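You operate a simulated robot arm through the tools that you are given. There is no shell and no other tool. Be economical: measure what you need, move in short steps, check, and stop when the job is done.

The job below is to be done with a simulated robot arm. You get a single attempt, and the scene is never put back.

JOB
Switch the warmer off, swap the red seal inside for the green one, then switch it on again.
Fine: the red seal goes in the blue tray; shut the lid before you switch on.

The check looks at the end state, three seconds after you hand in, the way a careful person would. Anything else that was tipped, shoved, dropped, spilled or broken makes it a failure. A push-on lid holds only when it is set on centred and level and pressed home; a screw cap is set on level and turned clockwise until tight.

ROBOT AND FRAMES
A 7-joint arm with a two-finger parallel gripper, fixed in place. Base frame: the origin is at the foot of the arm, x ahead of it, y to its left, z up; the work surface is at about z = 800. Units: mm, rad, N and s.
With the tool pointing down near the work surface it reaches from about 240 to 680 mm from the base axis. Its first joint turns from -1.152 to 1.152 rad. Payload 2.4 kg.
Tool frame: the origin (TCP) lies between the finger pads and is the grasp point; the fingertips stand 30 mm ahead of it; z points along the fingers, y is the line along which they close. Largest opening 94 mm; finger width 28, thickness 10; the body of the gripper, 50 by 96 mm, starts 55 mm behind the TCP.
Orientation is told as [roll, pitch, yaw] about the base's x, y, z axes, in that order, counted from this pose: with the fingers straight down and closing along the base's y, the tool's x points along the base's -x, its y along +y and its z along -z.

CONTROLS
- The arm moves only by the tool jog_arm. Its argument "rows" is text: rows parted by semicolons, each of 7 numbers parted by spaces: the finger opening in mm, from 0 to 94, then the shift along the tool's x, y, z in mm, then the turn, a rotation vector about the tool's x, y, z in rad. In form: grip dx dy dz rx ry rz; .... A call has 1 to 20 rows; each row is the pose to reach, as a shift and turn from the pose commanded when the call began, along the tool's axes at that moment. Rows are played at 5 a second. More than 50 mm and 0.15 rad between two rows, or a gripper value outside its range, and nothing of the call is played. Where a pose cannot be reached the arm comes as near as it can. A force on the tool above 70 N (or 10 N above the force at the start of the call, whichever is more), or a blocked arm, ends the call early, and 0.2 s more pass. The fingers move at their own pace (about 153 mm/s each) and stop on an object; they squeeze with about 23 N. The grip force told is the motor's: it shows also when the fingers shut on nothing. Time passes only in rows, and 0.2 s behind the last, so rows that repeat a pose let the fingers close. The reply holds the time, the measured pose of the TCP, the force on the tool along the base axes, the opening and the grip force, in the units named above and with some noise, with the torque about the TCP (base axes, N m) and any sound that the robot's microphone picked up.
- Cameras (640 x 400 px; columns grow to the right, rows downward): "scene" is fixed at [44.4, 474.5, 1456.5]; the picture's right is [-0.71, -0.70, 0.00], its down [-0.32, 0.32, -0.89] and it looks along [0.63, -0.64, -0.45] (base axes); focal length 335 px, centre (320, 200). "wrist" rides on the gripper at [76, 14, -103] in the tool frame; the picture's right is [-0.18, 0.98, 0.00], its down [-0.75, -0.14, -0.64] and it looks along [-0.63, -0.12, 0.77] (tool axes); focal length 243 px, centre (320, 200). There is no depth. A picture from a camera that has moved, and an enlarged one, comes with that camera's place and axes in the base frame and with its lens.
- grab_frame(camera): a new picture of that camera. No time passes.
- inspect(camera, box): a new picture of the part [left, top, right, bottom] of that camera's present view, enlarged. No time passes.
- close_job(): hands the job in; it is judged then, once.

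Work in short steps. Places have to be worked out from the pictures, the camera data and where the tool is seen: move nearer, look again, correct. Check each grasp and each placing, and mend what went wrong. You have 120 turns and 76 pictures in all, those below and enlarged ones among them. Open the gripper and draw the arm clear of the work before you hand the job in, unless the task says otherwise; then end with one line.

The tools are called as name(argument=value, ...) on one line, values as JSON. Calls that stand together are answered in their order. jog_arm: Moves the arm, as the interface text tells. Its arguments: {"type":"object","properties":{"rows":{"type":"string"}},"required":["rows"]} The other tools are called the same way: grab_frame (camera) takes a picture; inspect (camera, box) takes an enlarged picture of a part of a camera's view; close_job () hands the job in.

At the start:

```text
t: 0.0
ee_pos: [284.3, -169.4, 1159.8]
orientation: [-0.004, 0.0, 0.001]
force: [-0.7, -0.1, -0.3]
ft_torque: [0.0, 0.0, 0.0]
finger_gap: 94.0
grasp_force: 0.0
```

scene: 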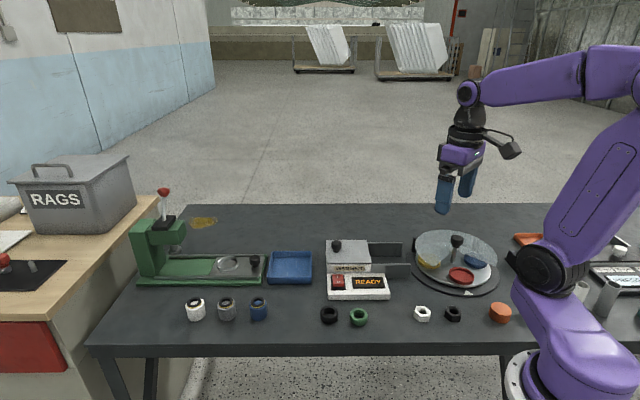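
wrist: 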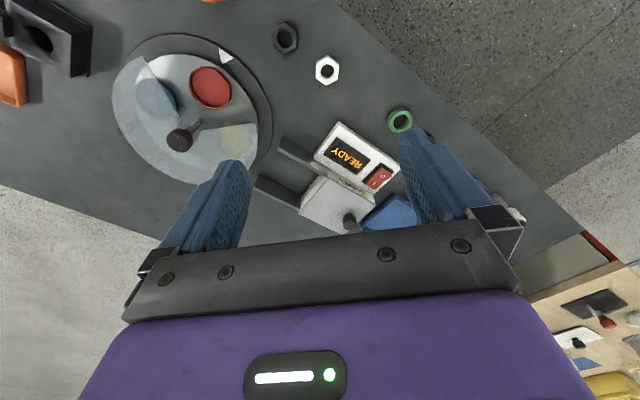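

The warmer (READY display, red rocker switch, lid with knob) is mid-table. I look closer first.

inspect(camera="scene", box=[260, 220, 420, 340])

inspect(camera="wrist", box=[240, 90, 440, 250])

```text
3.33 times, centred on (340, 280) of scene
camera zoom: at [44.4, 474.5, 1456.5], right [-0.71, -0.7, 0.0], down [-0.32, 0.32, -0.89], along [0.63, -0.64, -0.45], focal length 1117 px, centre (253, -67)
```

zoom: 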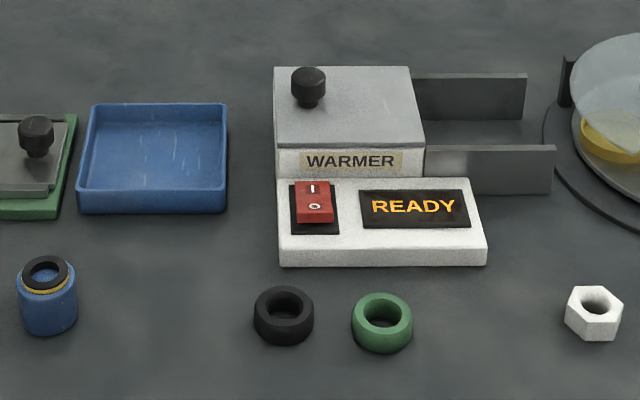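

```text
2.50 times, centred on (340, 170) of wrist
camera zoom: at [209.6, -154.3, 1262.6], right [0.18, 0.98, 0.0], down [0.75, -0.14, 0.64], along [0.63, -0.12, -0.77], focal length 606 px, centre (270, 275)
```

zoom: 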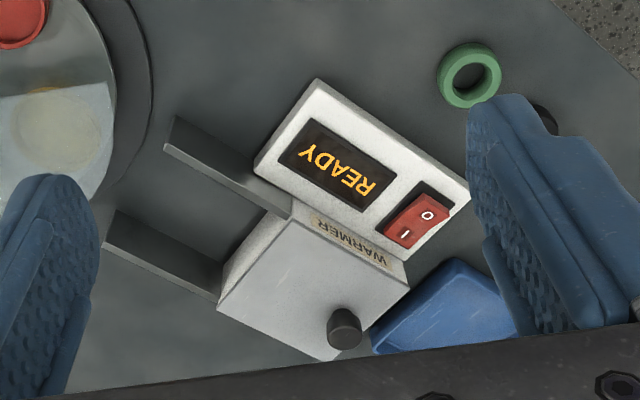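

Two-view triangulation gives: switch ≈ (524,-87,835), its O end ≈ (518,-77); lid knob ≈ (596,-161,878); green seal ≈ (416,-44); the warmer is turned 45°, and its lid slides on rails toward (-x,-y). I move above the O end with the fingers closed and yaw +45°.

jog_arm(rows="0 -23.3 9.2 23 0 0 -0.0785; 0 -46.6 18.4 46 0 0 -0.157; 0 -69.9 27.6 69 0 0 -0.2355; 0 -93.2 36.8 92 0 0 -0.314; 0 -116.5 46 115 0 0 -0.3925; 0 -139.8 55.2 138 0 0 -0.471; 0 -163.1 64.4 161 0 0 -0.5495; 0 -186.4 73.6 184 0 0 -0.628; 0 -209.7 82.8 207 0 0 -0.7065; 0 -233 92 230 0 0 -0.785; 0 -233 92 230 0 0 -0.785; 0 -233 92 230 0 0 -0.785")

grab_frame(camera="wrist")

inspect(camera="scene", box=[260, 220, 420, 340])

```text
t: 2.6
ee_pos: [520.4, -79.7, 930.2]
orientation: [-0.002, 0.002, 0.787]
force: [-0.2, 0.8, -0.7]
ft_torque: [0.06, -0.02, 0.03]
finger_gap: 0.0
grasp_force: 23.2
```

```text
71 pictures are left
camera wrist: at [456.4, -122.7, 1033.5], right [-0.56, 0.83, 0.0], down [0.63, 0.44, 0.64], along [0.53, 0.36, -0.77], focal length 243 px, centre (320, 200)
```

wrist: 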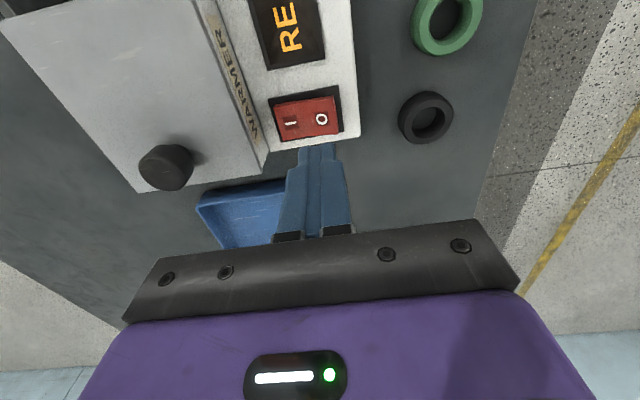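

```text
3.33 times, centred on (340, 280) of scene
camera zoom: at [44.4, 474.5, 1456.5], right [-0.71, -0.7, 0.0], down [-0.32, 0.32, -0.89], along [0.63, -0.64, -0.45], focal length 1117 px, centre (253, -67)
```

zoom: 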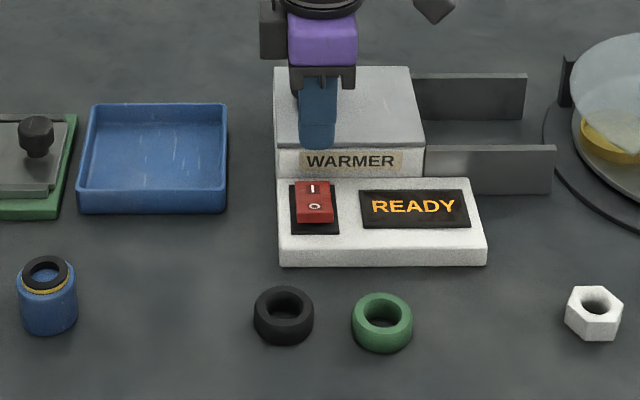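

The tool is right over the O end. I lower in steps toward the rocker surface.

jog_arm(rows="0 0 0 20 0 0 0; 0 0 0 40 0 0 0; 0 0 0 55 0 0 0; 0 0 0 55 0 0 0")

inspect(camera="scene", box=[300, 240, 400, 315])

inspect(camera="wrist", box=[240, 60, 400, 180])

```text
t: 3.6
ee_pos: [518.5, -78.2, 875.1]
orientation: [-0.001, 0.003, 0.785]
force: [-0.2, -0.2, -0.6]
ft_torque: [-0.03, 0.02, 0.02]
finger_gap: 0.3
grasp_force: 23.0
```

```text
5.33 times, centred on (350, 278) of scene
camera zoom: at [44.4, 474.5, 1456.5], right [-0.71, -0.7, 0.0], down [-0.32, 0.32, -0.89], along [0.63, -0.64, -0.45], focal length 1788 px, centre (160, -213)
```

zoom: 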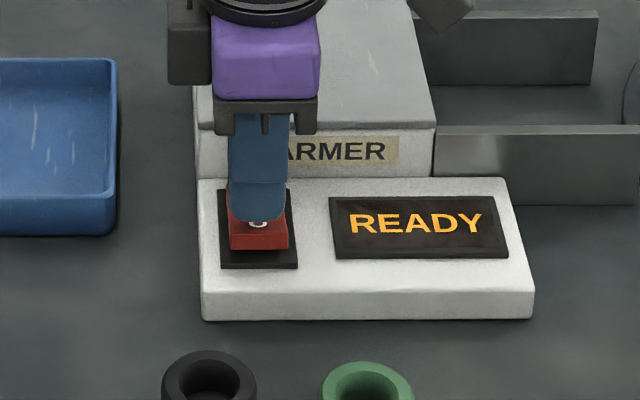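

```text
3.33 times, centred on (320, 120) of wrist
camera zoom: at [456.0, -120.9, 978.6], right [-0.56, 0.83, 0.0], down [0.63, 0.43, 0.64], along [0.53, 0.36, -0.77], focal length 809 px, centre (320, 467)
```

zoom: 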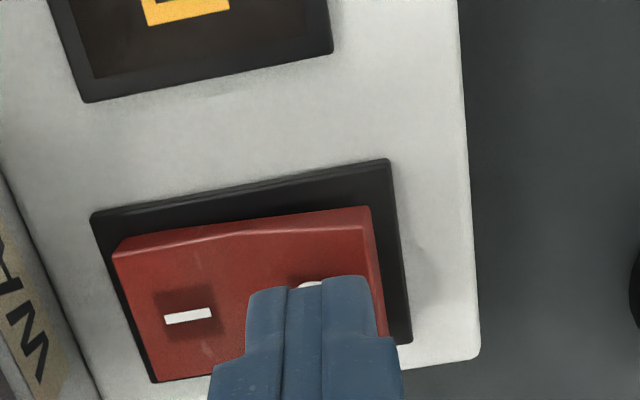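

The tips are centred over the O half, just above it. Pressing down now in small steps.

jog_arm(rows="0 0 2 4 0 0 0; 0 0 2 8 0 0 0; 0 0 2 12 0 0 0; 0 0 2 15 0 0 0; 0 0 2 18 0 0 0; 0 0 2 21 0 0 0; 0 0 2 24 0 0 0")

inspect(camera="scene", box=[300, 240, 400, 315])

```text
t: 4.6
ee_pos: [515.5, -76.5, 866.1]
orientation: [-0.002, 0.004, 0.783]
force: [-10.5, 2.2, 24.2]
ft_torque: [-0.03, 0.1, -0.04]
finger_gap: 0.0
grasp_force: 23.0
stopped in row 5: the force on the tool passed its limit at 79 N (the readings are from after the stop); the commanded pose is now the measured one
```

```text
5.33 times, centred on (350, 278) of scene
camera zoom: at [43.7, 474.6, 1456.5], right [-0.71, -0.7, 0.0], down [-0.31, 0.32, -0.89], along [0.63, -0.64, -0.45], focal length 1788 px, centre (160, -213)
```

zoom: 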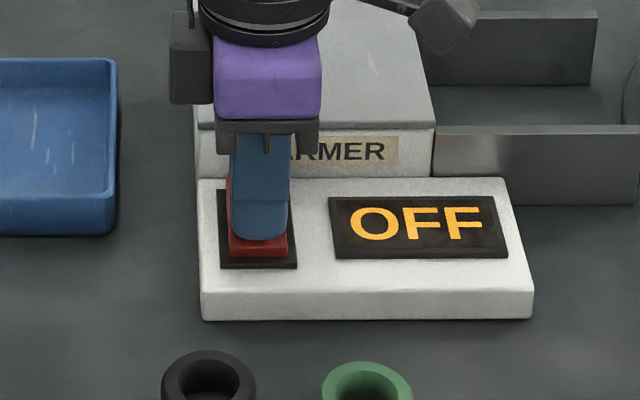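

The display reads OFF. I rise, open, and move above the lid knob.

jog_arm(rows="0 0 0 -40 0 0 0; 0 0 0 -85 0 0 0; 94 1 -40 -95 0 0 0; 94 2 -80 -95 0 0 0; 94 3 -115 -95 0 0 0; 94 3 -115 -95 0 0 0")

grab_frame(camera="wrist")

grab_frame(camera="scene")

```text
t: 6.0
ee_pos: [593.6, -158.3, 959.9]
orientation: [-0.003, 0.003, 0.783]
force: [0.0, -0.9, 0.1]
ft_torque: [0.02, 0.0, 0.01]
finger_gap: 93.8
grasp_force: 0.2
```

```text
66 pictures are left
camera wrist: at [530.2, -200.6, 1061.9], right [-0.56, 0.83, 0.0], down [0.63, 0.43, 0.64], along [0.53, 0.36, -0.77], focal length 243 px, centre (320, 200)
```

wrist: 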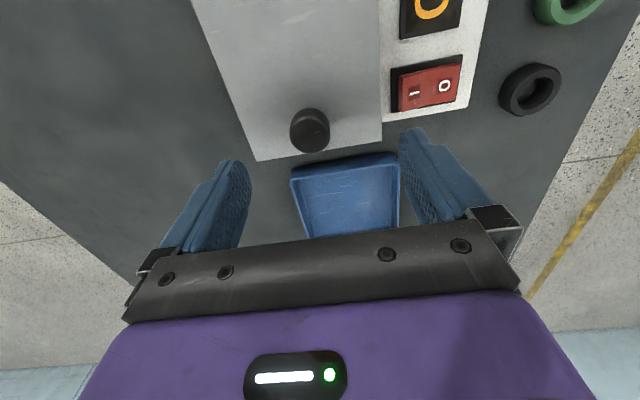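

```text
65 pictures are left
```

scene: 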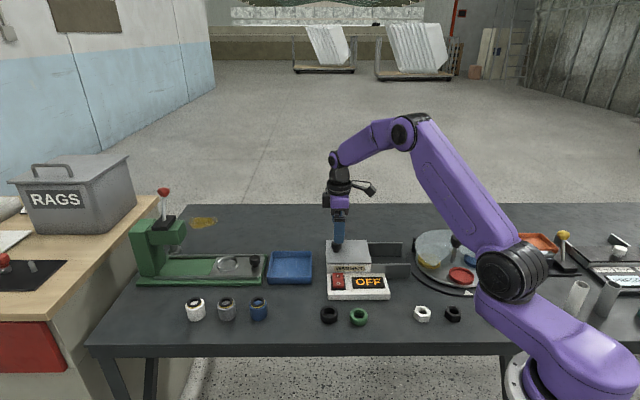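

The knob sits at ≈ (599,-163), top ≈ 884. I centre on it and descend around it.

jog_arm(rows="94 0 -6 20 0 0 0; 94 0 -6 40 0 0 0; 94 0 -6 55 0 0 0; 94 0 -6 55 0 0 0")

inspect(camera="wrist", box=[160, 40, 480, 240])

inspect(camera="scene", box=[290, 215, 390, 290])

```text
t: 7.0
ee_pos: [597.6, -163.8, 906.2]
orientation: [-0.003, 0.001, 0.784]
force: [0.0, -0.5, 0.2]
ft_torque: [0.04, -0.01, 0.02]
finger_gap: 94.2
grasp_force: 0.1
```

```text
2.00 times, centred on (320, 140) of wrist
camera zoom: at [535.5, -207.0, 1008.7], right [-0.56, 0.83, 0.0], down [0.63, 0.43, 0.64], along [0.53, 0.36, -0.77], focal length 485 px, centre (320, 320)
```

zoom: 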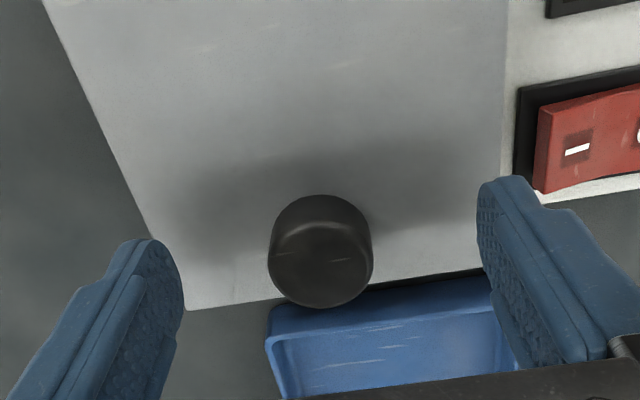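

```text
5.33 times, centred on (340, 252) of scene
camera zoom: at [44.4, 474.5, 1456.5], right [-0.71, -0.7, 0.0], down [-0.32, 0.32, -0.89], along [0.63, -0.64, -0.45], focal length 1788 px, centre (213, -80)
```

zoom: 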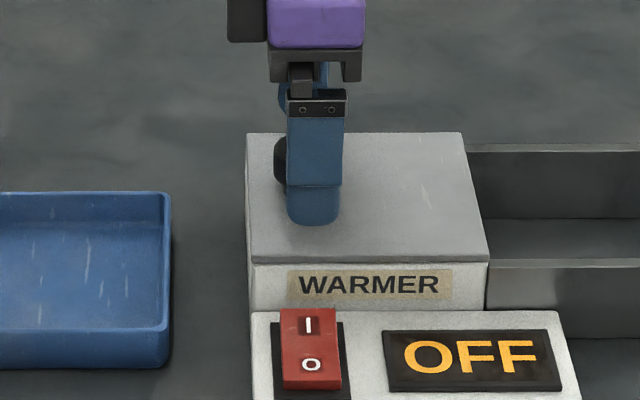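

The knob is about 5 mm farther toward the tray than the pads' centre. I correct, lower 9 mm more and close.

jog_arm(rows="94 -5 -1.5 0 0 0 0; 94 -5 -1.5 5 0 0 0; 94 -5 -1.5 9 0 0 0; 40 -5 -1.5 9 0 0 0; 10 -5 -1.5 9 0 0 0; 10 -5 -1.5 9 0 0 0; 10 -5 -1.5 9 0 0 0")

inspect(camera="scene", box=[290, 215, 390, 290])

```text
t: 8.6
ee_pos: [603.7, -161.7, 897.1]
orientation: [0.003, 0.005, 0.785]
force: [-17.2, 12.0, 6.3]
ft_torque: [0.06, 0.19, -0.03]
finger_gap: 31.3
grasp_force: 44.6
```

```text
5.33 times, centred on (340, 252) of scene
camera zoom: at [43.8, 474.8, 1456.4], right [-0.71, -0.7, 0.0], down [-0.31, 0.32, -0.89], along [0.63, -0.64, -0.45], focal length 1788 px, centre (213, -80)
```

zoom: 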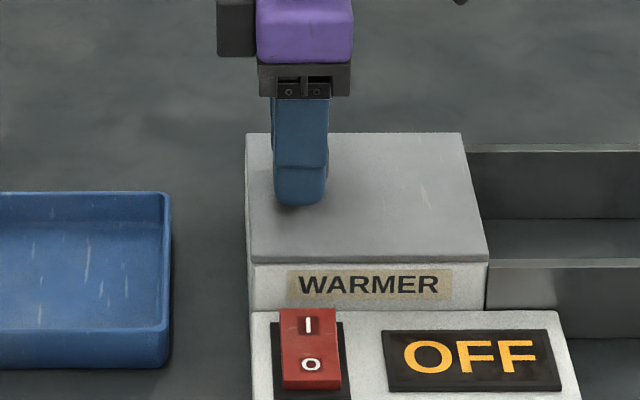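

Knob gripped (31 mm). I slide the lid along the rails by 30 mm to test.

jog_arm(rows="10 3 1 0 0 0 0; 10 8 2 0 0 0 0; 10 14 2 0 0 0 0; 10 22 2 0 0 0 0; 10 30 2 0 0 0 0; 10 30 2 0 0 0 0")

inspect(camera="scene", box=[290, 215, 420, 312])

```text
t: 10.0
ee_pos: [581.4, -182.3, 895.5]
orientation: [0.0, 0.004, 0.782]
force: [-9.9, 9.6, -10.8]
ft_torque: [0.38, -0.17, 0.0]
finger_gap: 31.2
grasp_force: 45.3
```

```text
4.12 times, centred on (355, 264) of scene
camera zoom: at [44.3, 474.6, 1456.4], right [-0.71, -0.7, 0.0], down [-0.31, 0.32, -0.89], along [0.63, -0.64, -0.45], focal length 1382 px, centre (176, -62)
```

zoom: 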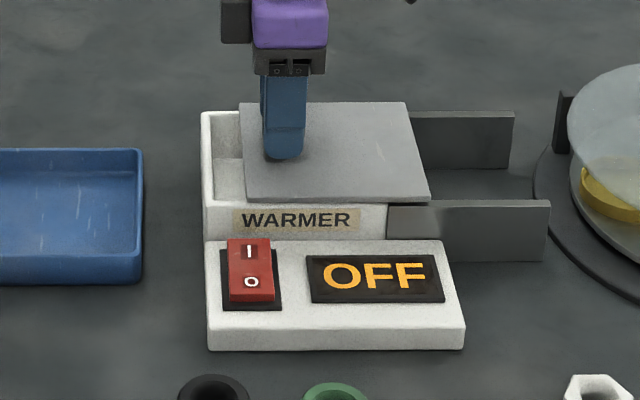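

It slides freely. I continue to open it fully, about 85 mm more, watching for the stop.

jog_arm(rows="10 8 1 0 0 0 0; 10 18 1 0 0 0 0; 10 28 1 0 0 0 0; 10 38 1 0 0 0 0; 10 48 1 0 0 0 0; 10 58 1 0 0 0 0; 10 68 1 0 0 0 0; 10 78 1 0 0 0 0; 10 85 1 0 0 0 0; 10 85 1 0 0 0 0")

inspect(camera="scene", box=[290, 215, 450, 315])

```text
t: 12.2
ee_pos: [524.3, -239.1, 896.8]
orientation: [-0.004, -0.001, 0.787]
force: [15.7, 12.0, -28.1]
ft_torque: [0.5, -0.35, 0.08]
finger_gap: 31.1
grasp_force: 44.7
```

```text
4.00 times, centred on (370, 265) of scene
camera zoom: at [45.2, 474.5, 1456.5], right [-0.71, -0.7, 0.0], down [-0.32, 0.32, -0.89], along [0.63, -0.64, -0.45], focal length 1341 px, centre (120, -60)
```

zoom: 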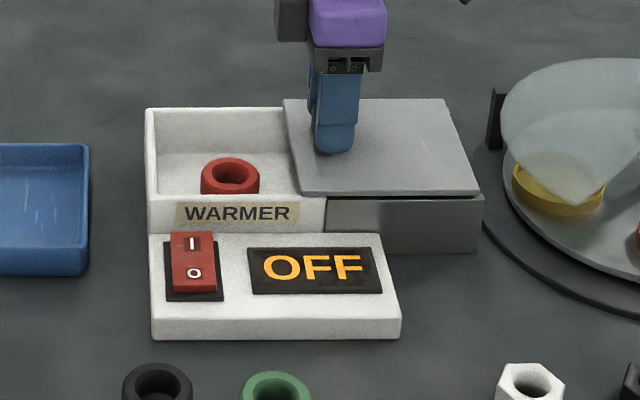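

The lid is fully open (110 mm) and the red seal is visible. I release, rise, and move above it at ≈ (574,-186).

jog_arm(rows="10 -2 0 1 0 0 0; 50 -2 0 0 0 0 0; 94 -2 0 0 0 0 0; 94 -2 0 0 0 0 0; 94 -2 0 -40 0 0 0; 94 -2 0 -75 0 0 0; 94 -40 1 -80 0 0 0; 94 -73 2 -80 0 0 0; 94 -73 2 -80 0 0 0")

grab_frame(camera="wrist")

inspect(camera="scene", box=[290, 215, 450, 315])

```text
t: 14.2
ee_pos: [572.2, -190.6, 981.8]
orientation: [-0.002, 0.003, 0.784]
force: [0.3, 0.4, 0.6]
ft_torque: [0.04, -0.02, 0.0]
finger_gap: 94.0
grasp_force: 0.2
```

```text
59 pictures are left
camera wrist: at [507.9, -232.5, 1084.9], right [-0.56, 0.83, 0.0], down [0.63, 0.43, 0.64], along [0.53, 0.36, -0.77], focal length 243 px, centre (320, 200)
```

wrist: 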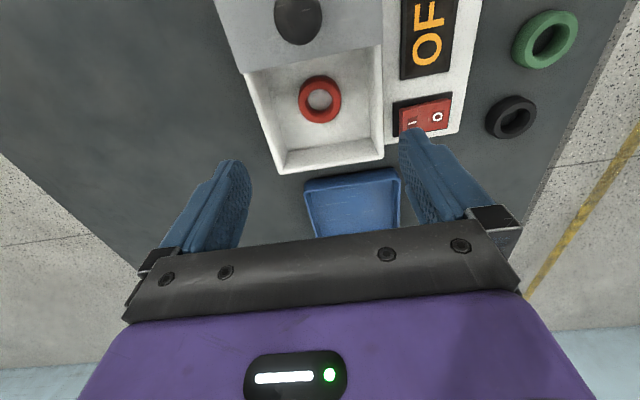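

```text
4.00 times, centred on (370, 265) of scene
camera zoom: at [44.3, 474.5, 1456.5], right [-0.71, -0.7, 0.0], down [-0.32, 0.32, -0.89], along [0.63, -0.64, -0.45], focal length 1341 px, centre (120, -60)
```

zoom: 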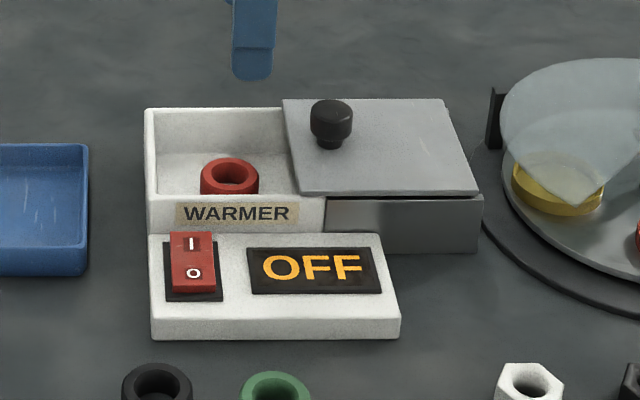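

Red seal ≈ (575,-187), top ≈ 827, centred in a ~107 mm wide well. I narrow the fingers to 70, correct by 4.5 mm and descend partway.

jog_arm(rows="70 -4.5 0 35 0 0 0; 70 -4.5 0 70 0 0 0; 70 -4.5 0 90 0 0 0; 70 -4.5 0 90 0 0 0")

inspect(camera="wrist", box=[160, 20, 480, 220])

inspect(camera="scene", box=[290, 215, 450, 315])

```text
t: 15.2
ee_pos: [574.4, -185.1, 889.4]
orientation: [-0.004, 0.001, 0.784]
force: [0.3, -0.7, -0.1]
ft_torque: [0.0, 0.02, 0.0]
finger_gap: 70.1
grasp_force: 0.0
```

```text
2.00 times, centred on (320, 120) of wrist
camera zoom: at [511.5, -227.1, 992.6], right [-0.56, 0.83, 0.0], down [0.63, 0.43, 0.64], along [0.53, 0.36, -0.77], focal length 485 px, centre (320, 360)
```

zoom: 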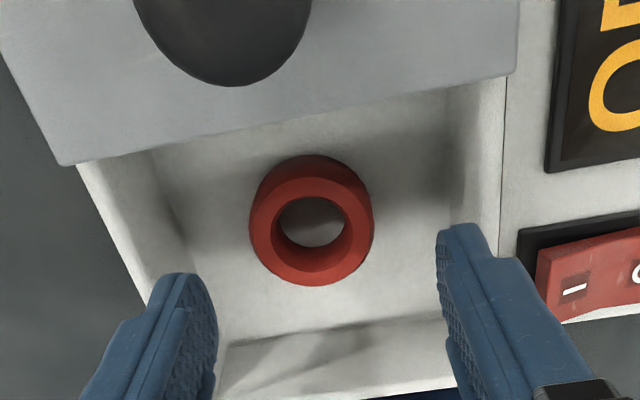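

```text
4.00 times, centred on (370, 265) of scene
camera zoom: at [44.4, 474.5, 1456.5], right [-0.71, -0.7, 0.0], down [-0.32, 0.32, -0.89], along [0.63, -0.64, -0.45], focal length 1341 px, centre (120, -60)
```

zoom: 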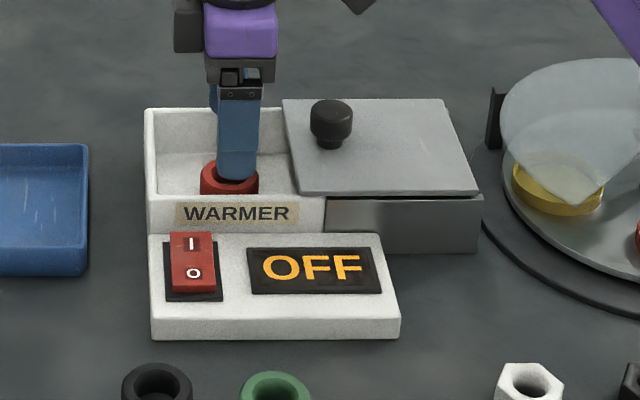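

The well walls are close to the fingertips, so I narrow to 58 (the seal is ≈ 46), shift to the seal's centre, and descend to grip it.

jog_arm(rows="58 -2.5 -2.5 0 0 0 0; 58 -2.5 -2.5 12 0 0 0; 58 -2.5 -2.5 24 0 0 0; 58 -2.5 -2.5 34 0 0 0; 58 -2.5 -2.5 43 0 0 0; 58 -2.5 -2.5 43 0 0 0")

inspect(camera="wrist", box=[160, 20, 480, 220])

```text
t: 16.6
ee_pos: [579.1, -186.8, 843.7]
orientation: [-0.004, 0.002, 0.785]
force: [0.7, -0.2, 0.4]
ft_torque: [0.02, -0.01, 0.01]
finger_gap: 58.2
grasp_force: 0.0
```

```text
2.00 times, centred on (320, 120) of wrist
camera zoom: at [516.4, -228.2, 946.7], right [-0.56, 0.83, 0.0], down [0.63, 0.43, 0.64], along [0.53, 0.36, -0.77], focal length 485 px, centre (320, 360)
```

zoom: 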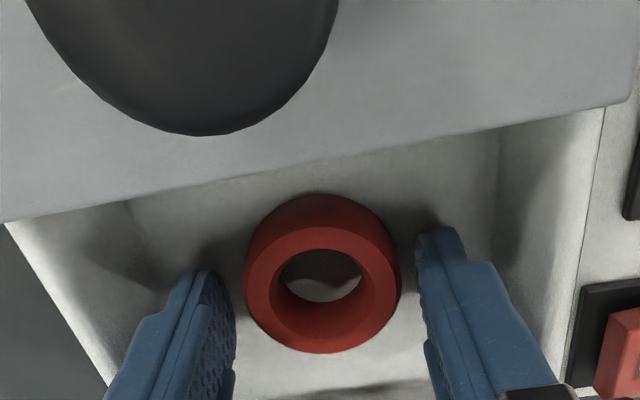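

The seal is straddled cleanly. I close and lift.

jog_arm(rows="40 0 0 1 0 0 0; 30 0 0 1 0 0 0; 30 0 0 1 0 0 0; 30 0 0 1 0 0 0; 30 0 0 -20 0 0 0; 30 0 0 -45 0 0 0; 30 0 0 -85 0 0 0; 30 0 0 -115 0 0 0; 30 0 0 -115 0 0 0")

grab_frame(camera="wrist")

grab_frame(camera="scene")

```text
t: 18.6
ee_pos: [577.2, -183.8, 960.0]
orientation: [-0.003, 0.003, 0.784]
force: [0.1, -0.7, -1.0]
ft_torque: [0.01, 0.0, 0.02]
finger_gap: 43.7
grasp_force: 22.8
```

```text
54 pictures are left
camera wrist: at [515.4, -225.8, 1063.1], right [-0.56, 0.83, 0.0], down [0.63, 0.43, 0.64], along [0.53, 0.36, -0.77], focal length 243 px, centre (320, 200)
```

wrist: 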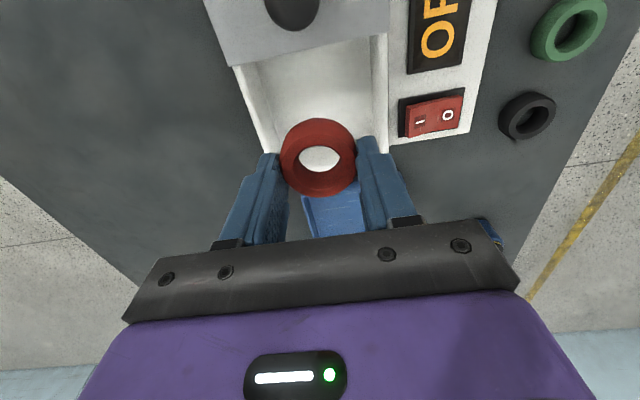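

```text
53 pictures are left
```

scene: 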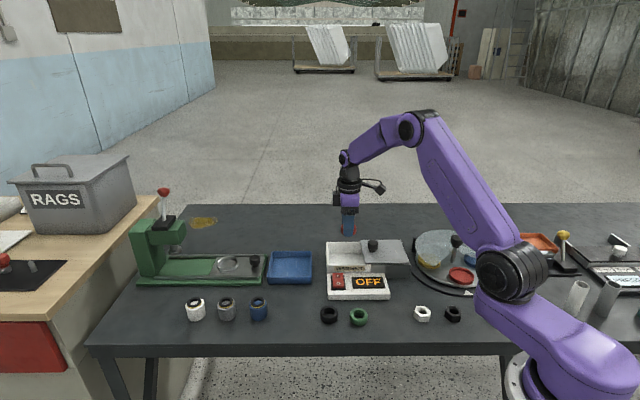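

Seal held (43.7 mm). I carry it toward the near-right part of the blue tray at ≈ (661,-60), keeping it high.

jog_arm(rows="30 -30 6 0 0 0 0; 30 -60 12 0 0 0 0; 30 -90 18 0 0 0 0; 30 -120 24 0 0 0 0; 30 -147 28 20 0 0 0; 30 -147 28 20 0 0 0; 30 -147 28 20 0 0 0")

grab_frame(camera="wrist")

inspect(camera="scene", box=[240, 200, 360, 290])

```text
t: 20.2
ee_pos: [664.3, -62.8, 937.1]
orientation: [0.0, 0.001, 0.786]
force: [-0.5, -1.2, -0.6]
ft_torque: [-0.01, 0.03, 0.01]
finger_gap: 43.7
grasp_force: 23.2
```

```text
52 pictures are left
camera wrist: at [600.1, -104.8, 1040.6], right [-0.56, 0.83, 0.0], down [0.63, 0.43, 0.64], along [0.53, 0.36, -0.77], focal length 243 px, centre (320, 200)
```

wrist: 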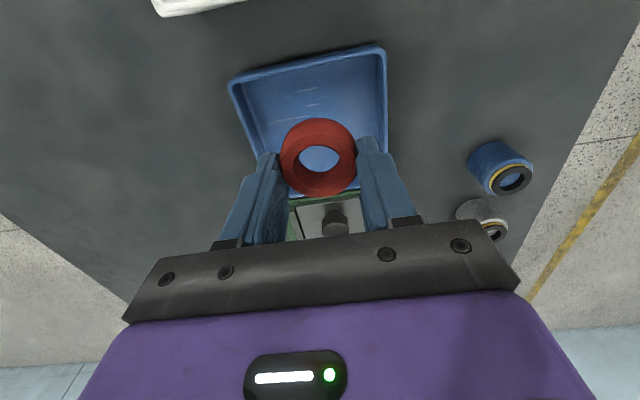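

```text
4.44 times, centred on (300, 245) of scene
camera zoom: at [44.4, 474.5, 1456.5], right [-0.71, -0.7, 0.0], down [-0.32, 0.32, -0.89], along [0.63, -0.64, -0.45], focal length 1490 px, centre (409, 0)
```

zoom: 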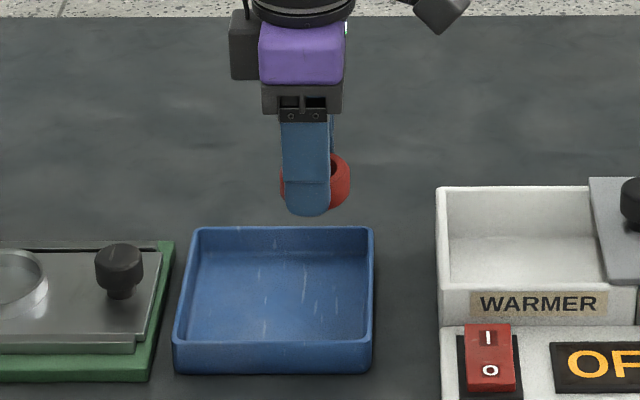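

The spot below falls well inside the tray (projects to about (319,102) in the wrist picture). I lower to just above its floor.

jog_arm(rows="30 0 0 30 0 0 0; 30 0 0 60 0 0 0; 30 0 0 80 0 0 0; 30 0 0 88 0 0 0; 30 0 0 88 0 0 0")

inspect(camera="scene", box=[240, 200, 360, 290])

```text
t: 21.4
ee_pos: [663.8, -63.2, 848.4]
orientation: [-0.003, 0.001, 0.785]
force: [0.8, -0.5, -0.3]
ft_torque: [-0.02, -0.03, 0.0]
finger_gap: 43.9
grasp_force: 23.2
```

```text
4.44 times, centred on (300, 245) of scene
camera zoom: at [44.4, 474.5, 1456.5], right [-0.71, -0.7, 0.0], down [-0.32, 0.32, -0.89], along [0.63, -0.64, -0.45], focal length 1490 px, centre (409, 0)
```

zoom: 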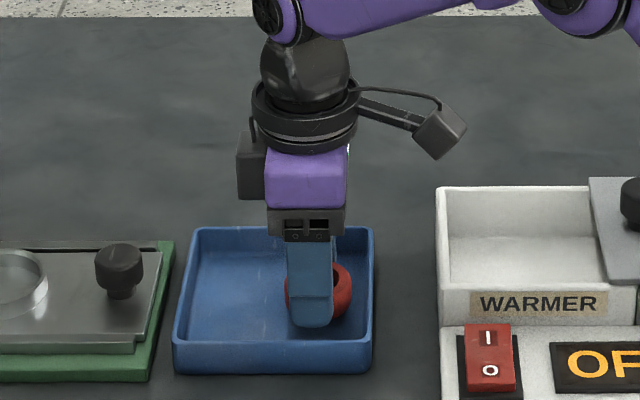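

Well inside the tray. I lower slowly until light contact.

jog_arm(rows="30 0 0 2 0 0 0; 30 0 0 4 0 0 0; 30 0 0 6 0 0 0; 30 0 0 6 0 0 0")

```text
t: 22.4
ee_pos: [663.4, -61.1, 843.5]
orientation: [-0.002, 0.003, 0.782]
force: [0.8, -0.1, -0.7]
ft_torque: [-0.04, -0.01, 0.01]
finger_gap: 43.7
grasp_force: 23.0
```

jog_arm(rows="30 0 0 2 0 0 0; 30 0 0 3 0 0 0; 30 0 0 4 0 0 0; 30 0 0 4 0 0 0")

inspect(camera="wrist", box=[200, 40, 440, 220])

```text
t: 23.4
ee_pos: [663.7, -61.7, 839.9]
orientation: [-0.002, 0.004, 0.784]
force: [0.6, -0.3, -1.1]
ft_torque: [-0.03, 0.02, 0.0]
finger_gap: 43.9
grasp_force: 23.1
```

```text
2.22 times, centred on (320, 130) of wrist
camera zoom: at [601.3, -103.9, 942.6], right [-0.56, 0.83, 0.0], down [0.63, 0.43, 0.64], along [0.53, 0.36, -0.77], focal length 539 px, centre (320, 356)
```

zoom: 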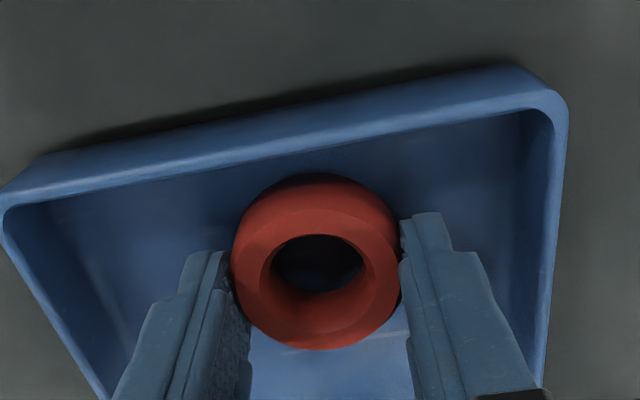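

No contact yet; I go a bit lower.

jog_arm(rows="30 0 0 1.5 0 0 0; 30 0 0 3 0 0 0; 30 0 0 4.5 0 0 0; 30 0 0 4.5 0 0 0")

```text
t: 24.4
ee_pos: [664.3, -60.8, 837.1]
orientation: [-0.006, -0.001, 0.784]
force: [-8.4, -0.1, 33.0]
ft_torque: [-0.02, 0.37, -0.09]
finger_gap: 43.7
grasp_force: 23.0
```

Contact with the floor (33 N). I ease up 1.5 mm, open modestly to 56, and lift.

jog_arm(rows="30 0 0 -1.5 0 0 0; 56 0 0 -1.5 0 0 0; 56 0 0 -1.5 0 0 0; 56 0 0 -20 0 0 0; 56 0 0 -60 0 0 0; 56 0 0 -105 0 0 0; 56 0 0 -105 0 0 0")

inspect(camera="scene", box=[240, 200, 440, 350])

```text
t: 26.0
ee_pos: [660.0, -63.5, 940.6]
orientation: [-0.002, 0.004, 0.784]
force: [-0.4, -0.3, 0.2]
ft_torque: [-0.04, -0.01, -0.04]
finger_gap: 56.0
grasp_force: 0.1
```

```text
2.67 times, centred on (340, 275) of scene
camera zoom: at [44.4, 474.5, 1456.5], right [-0.71, -0.7, 0.0], down [-0.32, 0.32, -0.89], along [0.63, -0.64, -0.45], focal length 894 px, centre (267, 0)
```

zoom: 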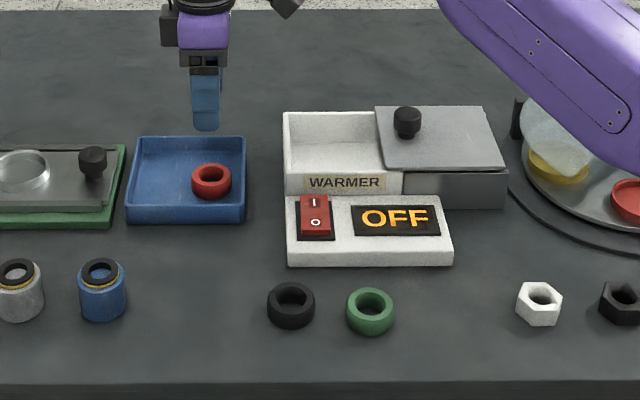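

The red seal lies flat in the tray. Next, move above the green seal at ≈ (416,-44).

jog_arm(rows="70 23 27 0 0 0 0; 70 46 54 0 0 0 0; 70 69 81 0 0 0 0; 70 92 108 0 0 0 0; 70 115 135 0 0 0 0; 70 138 162 0 0 0 0; 70 159 186 5 0 0 0; 70 159 186 5 0 0 0; 70 159 186 5 0 0 0")

grab_frame(camera="wrist")

```text
t: 28.0
ee_pos: [418.4, -43.8, 932.6]
orientation: [-0.003, 0.002, 0.784]
force: [-0.6, 0.0, -0.1]
ft_torque: [0.0, -0.01, 0.0]
finger_gap: 69.9
grasp_force: 0.1
```

```text
47 pictures are left
camera wrist: at [357.1, -86.8, 1036.7], right [-0.56, 0.83, 0.0], down [0.63, 0.43, 0.64], along [0.53, 0.36, -0.77], focal length 243 px, centre (320, 200)
```

wrist: 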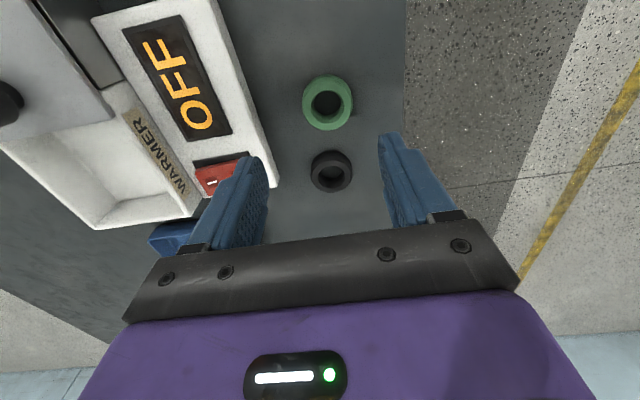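

Green seal estimate ≈ (415,-42). I correct slightly, descend halfway and look again.

jog_arm(rows="70 1 3 25 0 0 0; 70 1 3 50 0 0 0; 70 1 3 65 0 0 0; 70 1 3 65 0 0 0")

inspect(camera="wrist", box=[160, 20, 480, 220])

```text
t: 29.0
ee_pos: [417.1, -42.9, 869.1]
orientation: [-0.004, 0.002, 0.783]
force: [0.1, 0.7, -0.2]
ft_torque: [0.0, 0.0, 0.01]
finger_gap: 70.2
grasp_force: 0.0
```

```text
2.00 times, centred on (320, 120) of wrist
camera zoom: at [354.1, -84.4, 972.4], right [-0.56, 0.83, 0.0], down [0.63, 0.43, 0.64], along [0.53, 0.36, -0.77], focal length 485 px, centre (320, 360)
```

zoom: 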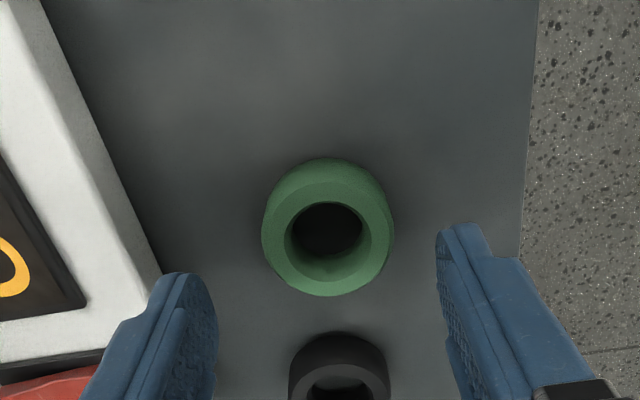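

The ring sits a few mm toward +x_tool of the pads. I correct and lower to just above it for another look.

jog_arm(rows="70 5.5 2 0 0 0 0; 64 5.5 2 15 0 0 0; 64 5.5 2 30 0 0 0; 64 5.5 2 30 0 0 0")

inspect(camera="wrist", box=[160, 20, 480, 220])

inspect(camera="scene", box=[310, 270, 410, 345])

```text
t: 30.0
ee_pos: [410.0, -42.4, 840.5]
orientation: [-0.002, 0.002, 0.783]
force: [0.0, 0.0, 0.1]
ft_torque: [0.01, -0.01, 0.02]
finger_gap: 64.0
grasp_force: 0.0
```

```text
2.00 times, centred on (320, 120) of wrist
camera zoom: at [347.0, -85.4, 942.4], right [-0.56, 0.83, 0.0], down [0.63, 0.43, 0.64], along [0.53, 0.36, -0.77], focal length 485 px, centre (320, 360)
```

zoom: 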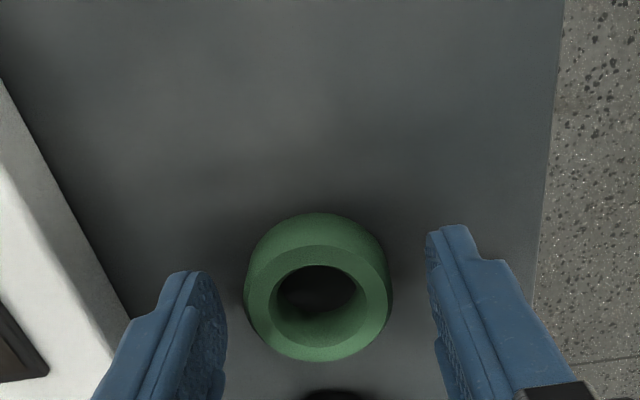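

```text
5.33 times, centred on (360, 308) of scene
camera zoom: at [44.4, 474.5, 1456.5], right [-0.71, -0.7, 0.0], down [-0.32, 0.32, -0.89], along [0.63, -0.64, -0.45], focal length 1788 px, centre (107, -373)
```

zoom: 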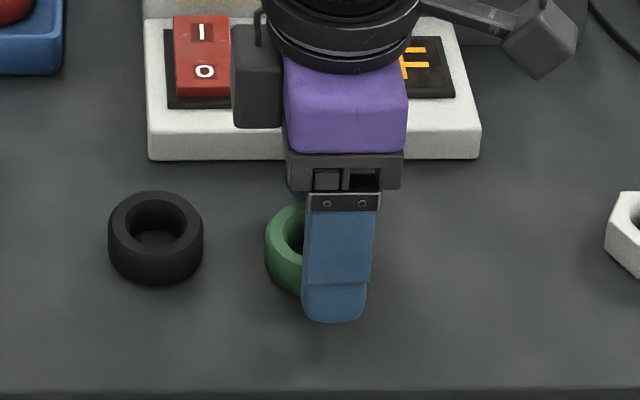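

Pads need about 3 mm back toward -x_tool. I correct, lower 4 mm and close on the green seal, then lift.

jog_arm(rows="64 -3 0 0 0 0 0; 64 -3 0 4 0 0 0; 64 -3 0 4 0 0 0; 40 -3 0 4 0 0 0; 30 -3 0 4 0 0 0; 30 -3 0 4 0 0 0; 30 -3 0 4 0 0 0; 30 -3 0 -20 0 0 0; 30 -3 0 -50 0 0 0; 30 -3 0 -90 0 0 0; 30 -3 0 -120 0 0 0; 30 -3 0 -120 0 0 0")

grab_frame(camera="wrist")

inspect(camera="scene", box=[290, 200, 450, 320])

```text
t: 32.6
ee_pos: [414.0, -39.4, 959.3]
orientation: [-0.003, 0.002, 0.784]
force: [-0.3, -0.1, 0.0]
ft_torque: [0.03, -0.02, -0.02]
finger_gap: 43.6
grasp_force: 23.1
```

```text
43 pictures are left
camera wrist: at [351.2, -83.0, 1063.1], right [-0.56, 0.83, 0.0], down [0.63, 0.43, 0.64], along [0.53, 0.36, -0.77], focal length 243 px, centre (320, 200)
```

wrist: 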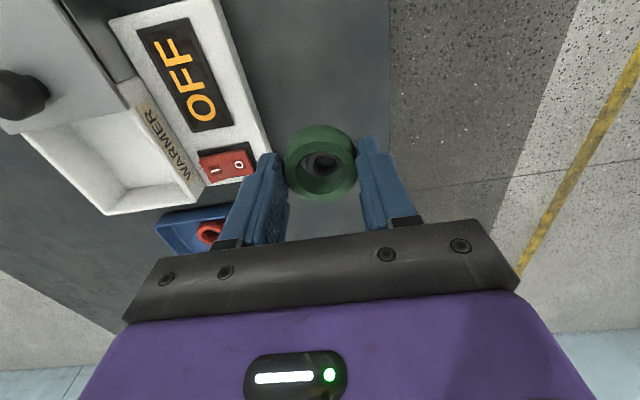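

```text
3.33 times, centred on (370, 260) of scene
camera zoom: at [44.4, 474.5, 1456.5], right [-0.71, -0.7, 0.0], down [-0.32, 0.32, -0.89], along [0.63, -0.64, -0.45], focal length 1117 px, centre (153, 0)
```

zoom: 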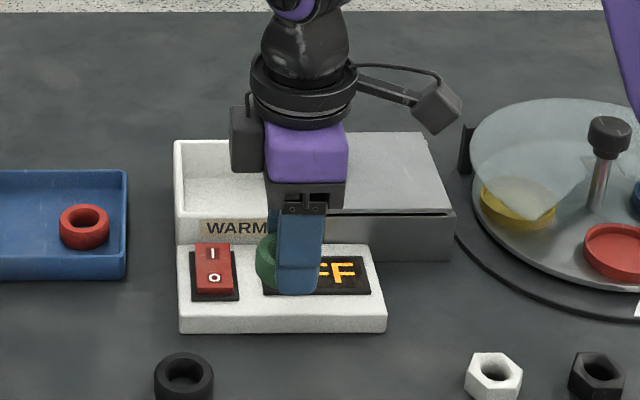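

Green seal held. I carry it over the well to ≈ (577,-187).

jog_arm(rows="30 -2 -36 0 0 0 0; 30 -4 -72 0 0 0 0; 30 -6 -108 0 0 0 0; 30 -8 -144 0 0 0 0; 30 -10 -180 0 0 0 0; 30 -11 -210 0 0 0 0; 30 -11 -219.5 0 0 0 0; 30 -11 -219.5 0 0 0 0; 30 -11 -219.5 0 0 0 0")

grab_frame(camera="wrist")

inspect(camera="scene", box=[290, 200, 450, 320])

```text
t: 34.6
ee_pos: [576.3, -189.7, 961.2]
orientation: [-0.003, 0.0, 0.781]
force: [0.3, 0.4, -0.6]
ft_torque: [0.05, 0.0, -0.02]
finger_gap: 43.9
grasp_force: 22.7
```

```text
41 pictures are left
camera wrist: at [513.3, -232.6, 1064.4], right [-0.56, 0.83, 0.0], down [0.63, 0.43, 0.64], along [0.53, 0.36, -0.77], focal length 243 px, centre (320, 200)
```

wrist: 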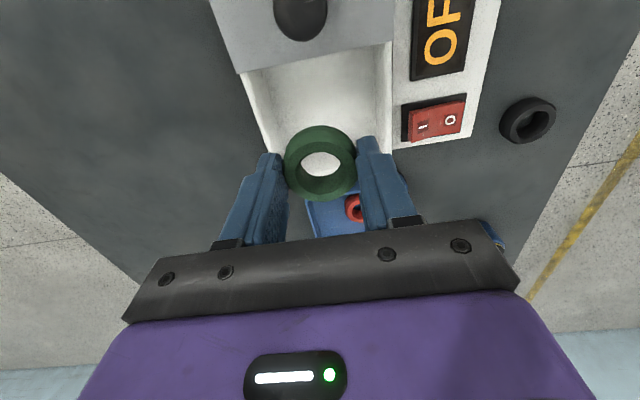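

```text
3.33 times, centred on (370, 260) of scene
camera zoom: at [44.4, 474.5, 1456.5], right [-0.71, -0.7, 0.0], down [-0.32, 0.32, -0.89], along [0.63, -0.64, -0.45], focal length 1117 px, centre (153, 0)
```

zoom: 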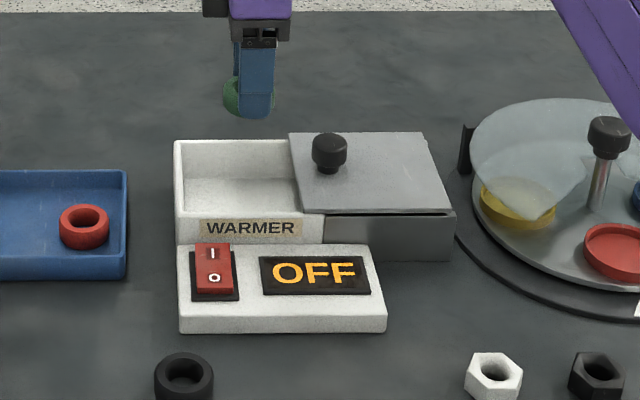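

Aligned over the well; a 3 mm shift in y_tool recentres it. I lower to just above the well floor.

jog_arm(rows="30 0 3 20 0 0 0; 30 0 3 50 0 0 0; 30 0 3 75 0 0 0; 30 0 3 75 0 0 0")

inspect(camera="wrist", box=[160, 20, 480, 220])

inspect(camera="scene", box=[290, 215, 390, 290])

```text
t: 35.6
ee_pos: [572.0, -186.5, 887.1]
orientation: [-0.005, 0.003, 0.784]
force: [0.8, -0.6, 0.3]
ft_torque: [0.01, 0.02, 0.01]
finger_gap: 44.0
grasp_force: 23.2
```

```text
2.00 times, centred on (320, 120) of wrist
camera zoom: at [510.1, -228.9, 989.4], right [-0.56, 0.83, 0.0], down [0.63, 0.43, 0.64], along [0.53, 0.36, -0.77], focal length 485 px, centre (320, 360)
```

zoom: 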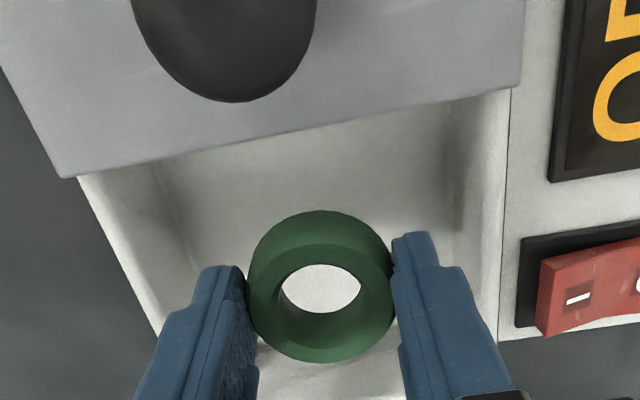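

```text
5.33 times, centred on (340, 252) of scene
camera zoom: at [44.4, 474.5, 1456.5], right [-0.71, -0.7, 0.0], down [-0.32, 0.32, -0.89], along [0.63, -0.64, -0.45], focal length 1788 px, centre (213, -80)
```

zoom: 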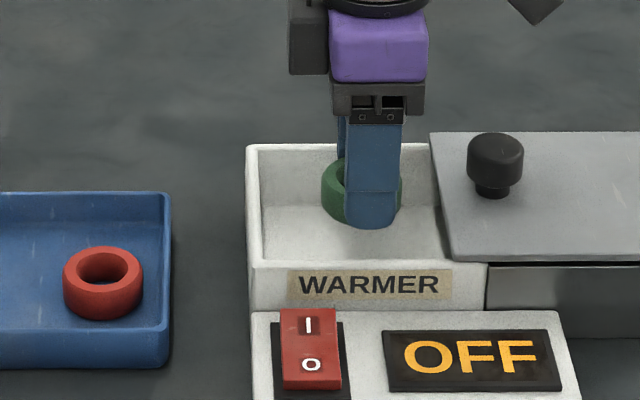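

Slightly closer to the back wall than the front; I shift 3 mm in y_tool and descend.

jog_arm(rows="30 -2 3 0 0 0 0; 30 -2 3 15 0 0 0; 30 -2 3 30 0 0 0; 30 -2 3 40 0 0 0; 30 -2 3 42 0 0 0; 30 -2 3 44 0 0 0; 30 -2 3 44 0 0 0")

inspect(camera="scene", box=[290, 215, 390, 290])

```text
t: 37.2
ee_pos: [574.0, -184.5, 842.8]
orientation: [-0.004, -0.001, 0.783]
force: [-8.1, 7.3, 33.6]
ft_torque: [0.35, 0.22, 0.02]
finger_gap: 44.0
grasp_force: 22.8
```

```text
5.33 times, centred on (340, 252) of scene
camera zoom: at [43.6, 474.8, 1456.4], right [-0.71, -0.7, 0.0], down [-0.31, 0.32, -0.89], along [0.63, -0.64, -0.45], focal length 1788 px, centre (213, -80)
```

zoom: 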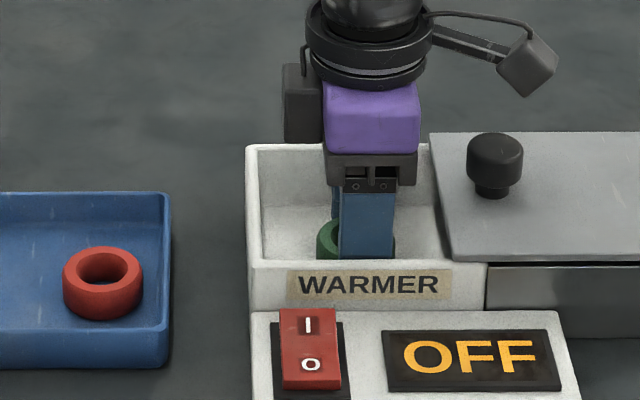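

Floor contact. I ease up 1 mm, open to 56 and lift out.

jog_arm(rows="30 0 0 -1 0 0 0; 56 0 0 -1 0 0 0; 56 0 0 -1 0 0 0; 56 0 0 -20 0 0 0; 56 0 0 -60 0 0 0; 56 0 0 -100 0 0 0; 56 0 0 -100 0 0 0")

inspect(camera="scene", box=[290, 215, 390, 290])

grab_frame(camera="wrist")

```text
t: 38.8
ee_pos: [572.1, -185.6, 942.0]
orientation: [-0.003, 0.002, 0.784]
force: [0.1, 0.2, -1.4]
ft_torque: [0.02, 0.0, -0.02]
finger_gap: 56.1
grasp_force: 0.1
```

```text
5.33 times, centred on (340, 252) of scene
camera zoom: at [44.4, 474.5, 1456.5], right [-0.71, -0.7, 0.0], down [-0.32, 0.32, -0.89], along [0.63, -0.64, -0.45], focal length 1788 px, centre (213, -80)
```

zoom: 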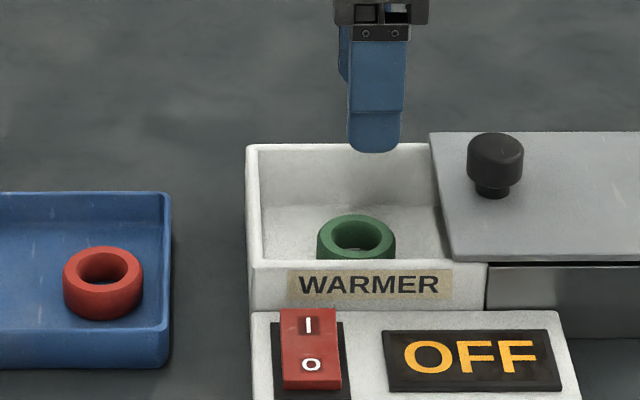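

```text
35 pictures are left
camera wrist: at [510.1, -227.8, 1044.9], right [-0.56, 0.83, 0.0], down [0.63, 0.43, 0.64], along [0.53, 0.36, -0.77], focal length 243 px, centre (320, 200)
```

wrist: 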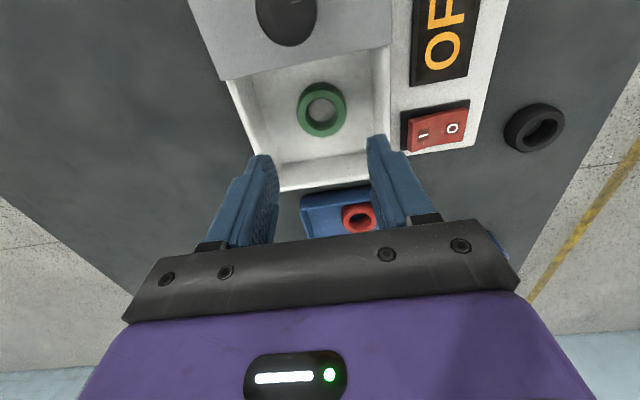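

Green seal sits flat in the well. I go back over the lid knob at ≈ (525,-238), fingers wide.

jog_arm(rows="94 35 -2 0 0 0 0; 94 69.5 -4 0 0 0 0; 94 69.5 -4 0 0 0 0; 94 69.5 -4 20 0 0 0; 94 69.5 -4 30 0 0 0; 94 69.5 -4 30 0 0 0")

inspect(camera="wrist", box=[160, 40, 480, 240])

inspect(camera="scene", box=[320, 215, 420, 290])

```text
t: 40.2
ee_pos: [527.1, -237.6, 911.9]
orientation: [-0.002, 0.002, 0.784]
force: [-0.4, 0.5, -0.3]
ft_torque: [0.02, 0.01, 0.0]
finger_gap: 94.0
grasp_force: 0.1
```

```text
2.00 times, centred on (320, 140) of wrist
camera zoom: at [463.5, -279.1, 1014.3], right [-0.56, 0.83, 0.0], down [0.63, 0.43, 0.64], along [0.53, 0.36, -0.77], focal length 485 px, centre (320, 320)
```

zoom: 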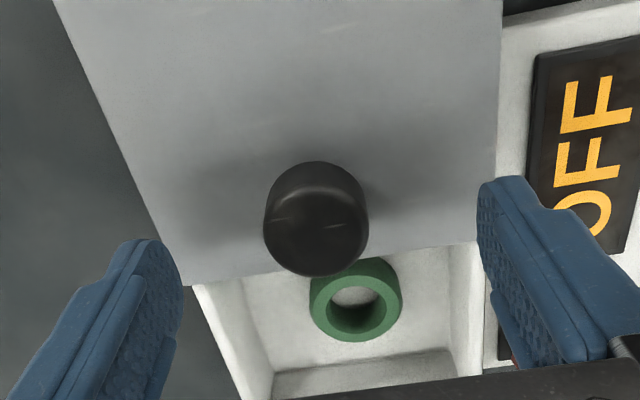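

```text
5.33 times, centred on (370, 252) of scene
camera zoom: at [44.4, 474.5, 1456.5], right [-0.71, -0.7, 0.0], down [-0.32, 0.32, -0.89], along [0.63, -0.64, -0.45], focal length 1788 px, centre (53, -80)
```

zoom: 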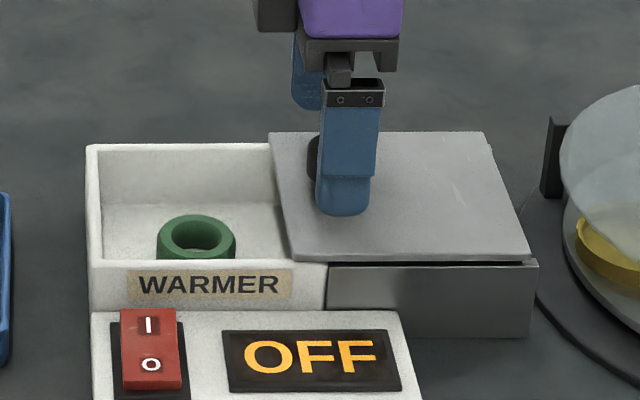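

Aligned with the knob. I lower 15 mm and close on it.

jog_arm(rows="94 1 0 7 0 0 0; 94 1 0 15 0 0 0; 40 1 0 15 0 0 0; 10 1 0 15 0 0 0; 10 1 0 15 0 0 0; 10 1 0 15 0 0 0")

```text
t: 41.6
ee_pos: [524.4, -238.3, 896.4]
orientation: [-0.004, 0.001, 0.783]
force: [6.3, -6.4, -7.5]
ft_torque: [0.06, -0.14, 0.0]
finger_gap: 31.1
grasp_force: 44.9
```

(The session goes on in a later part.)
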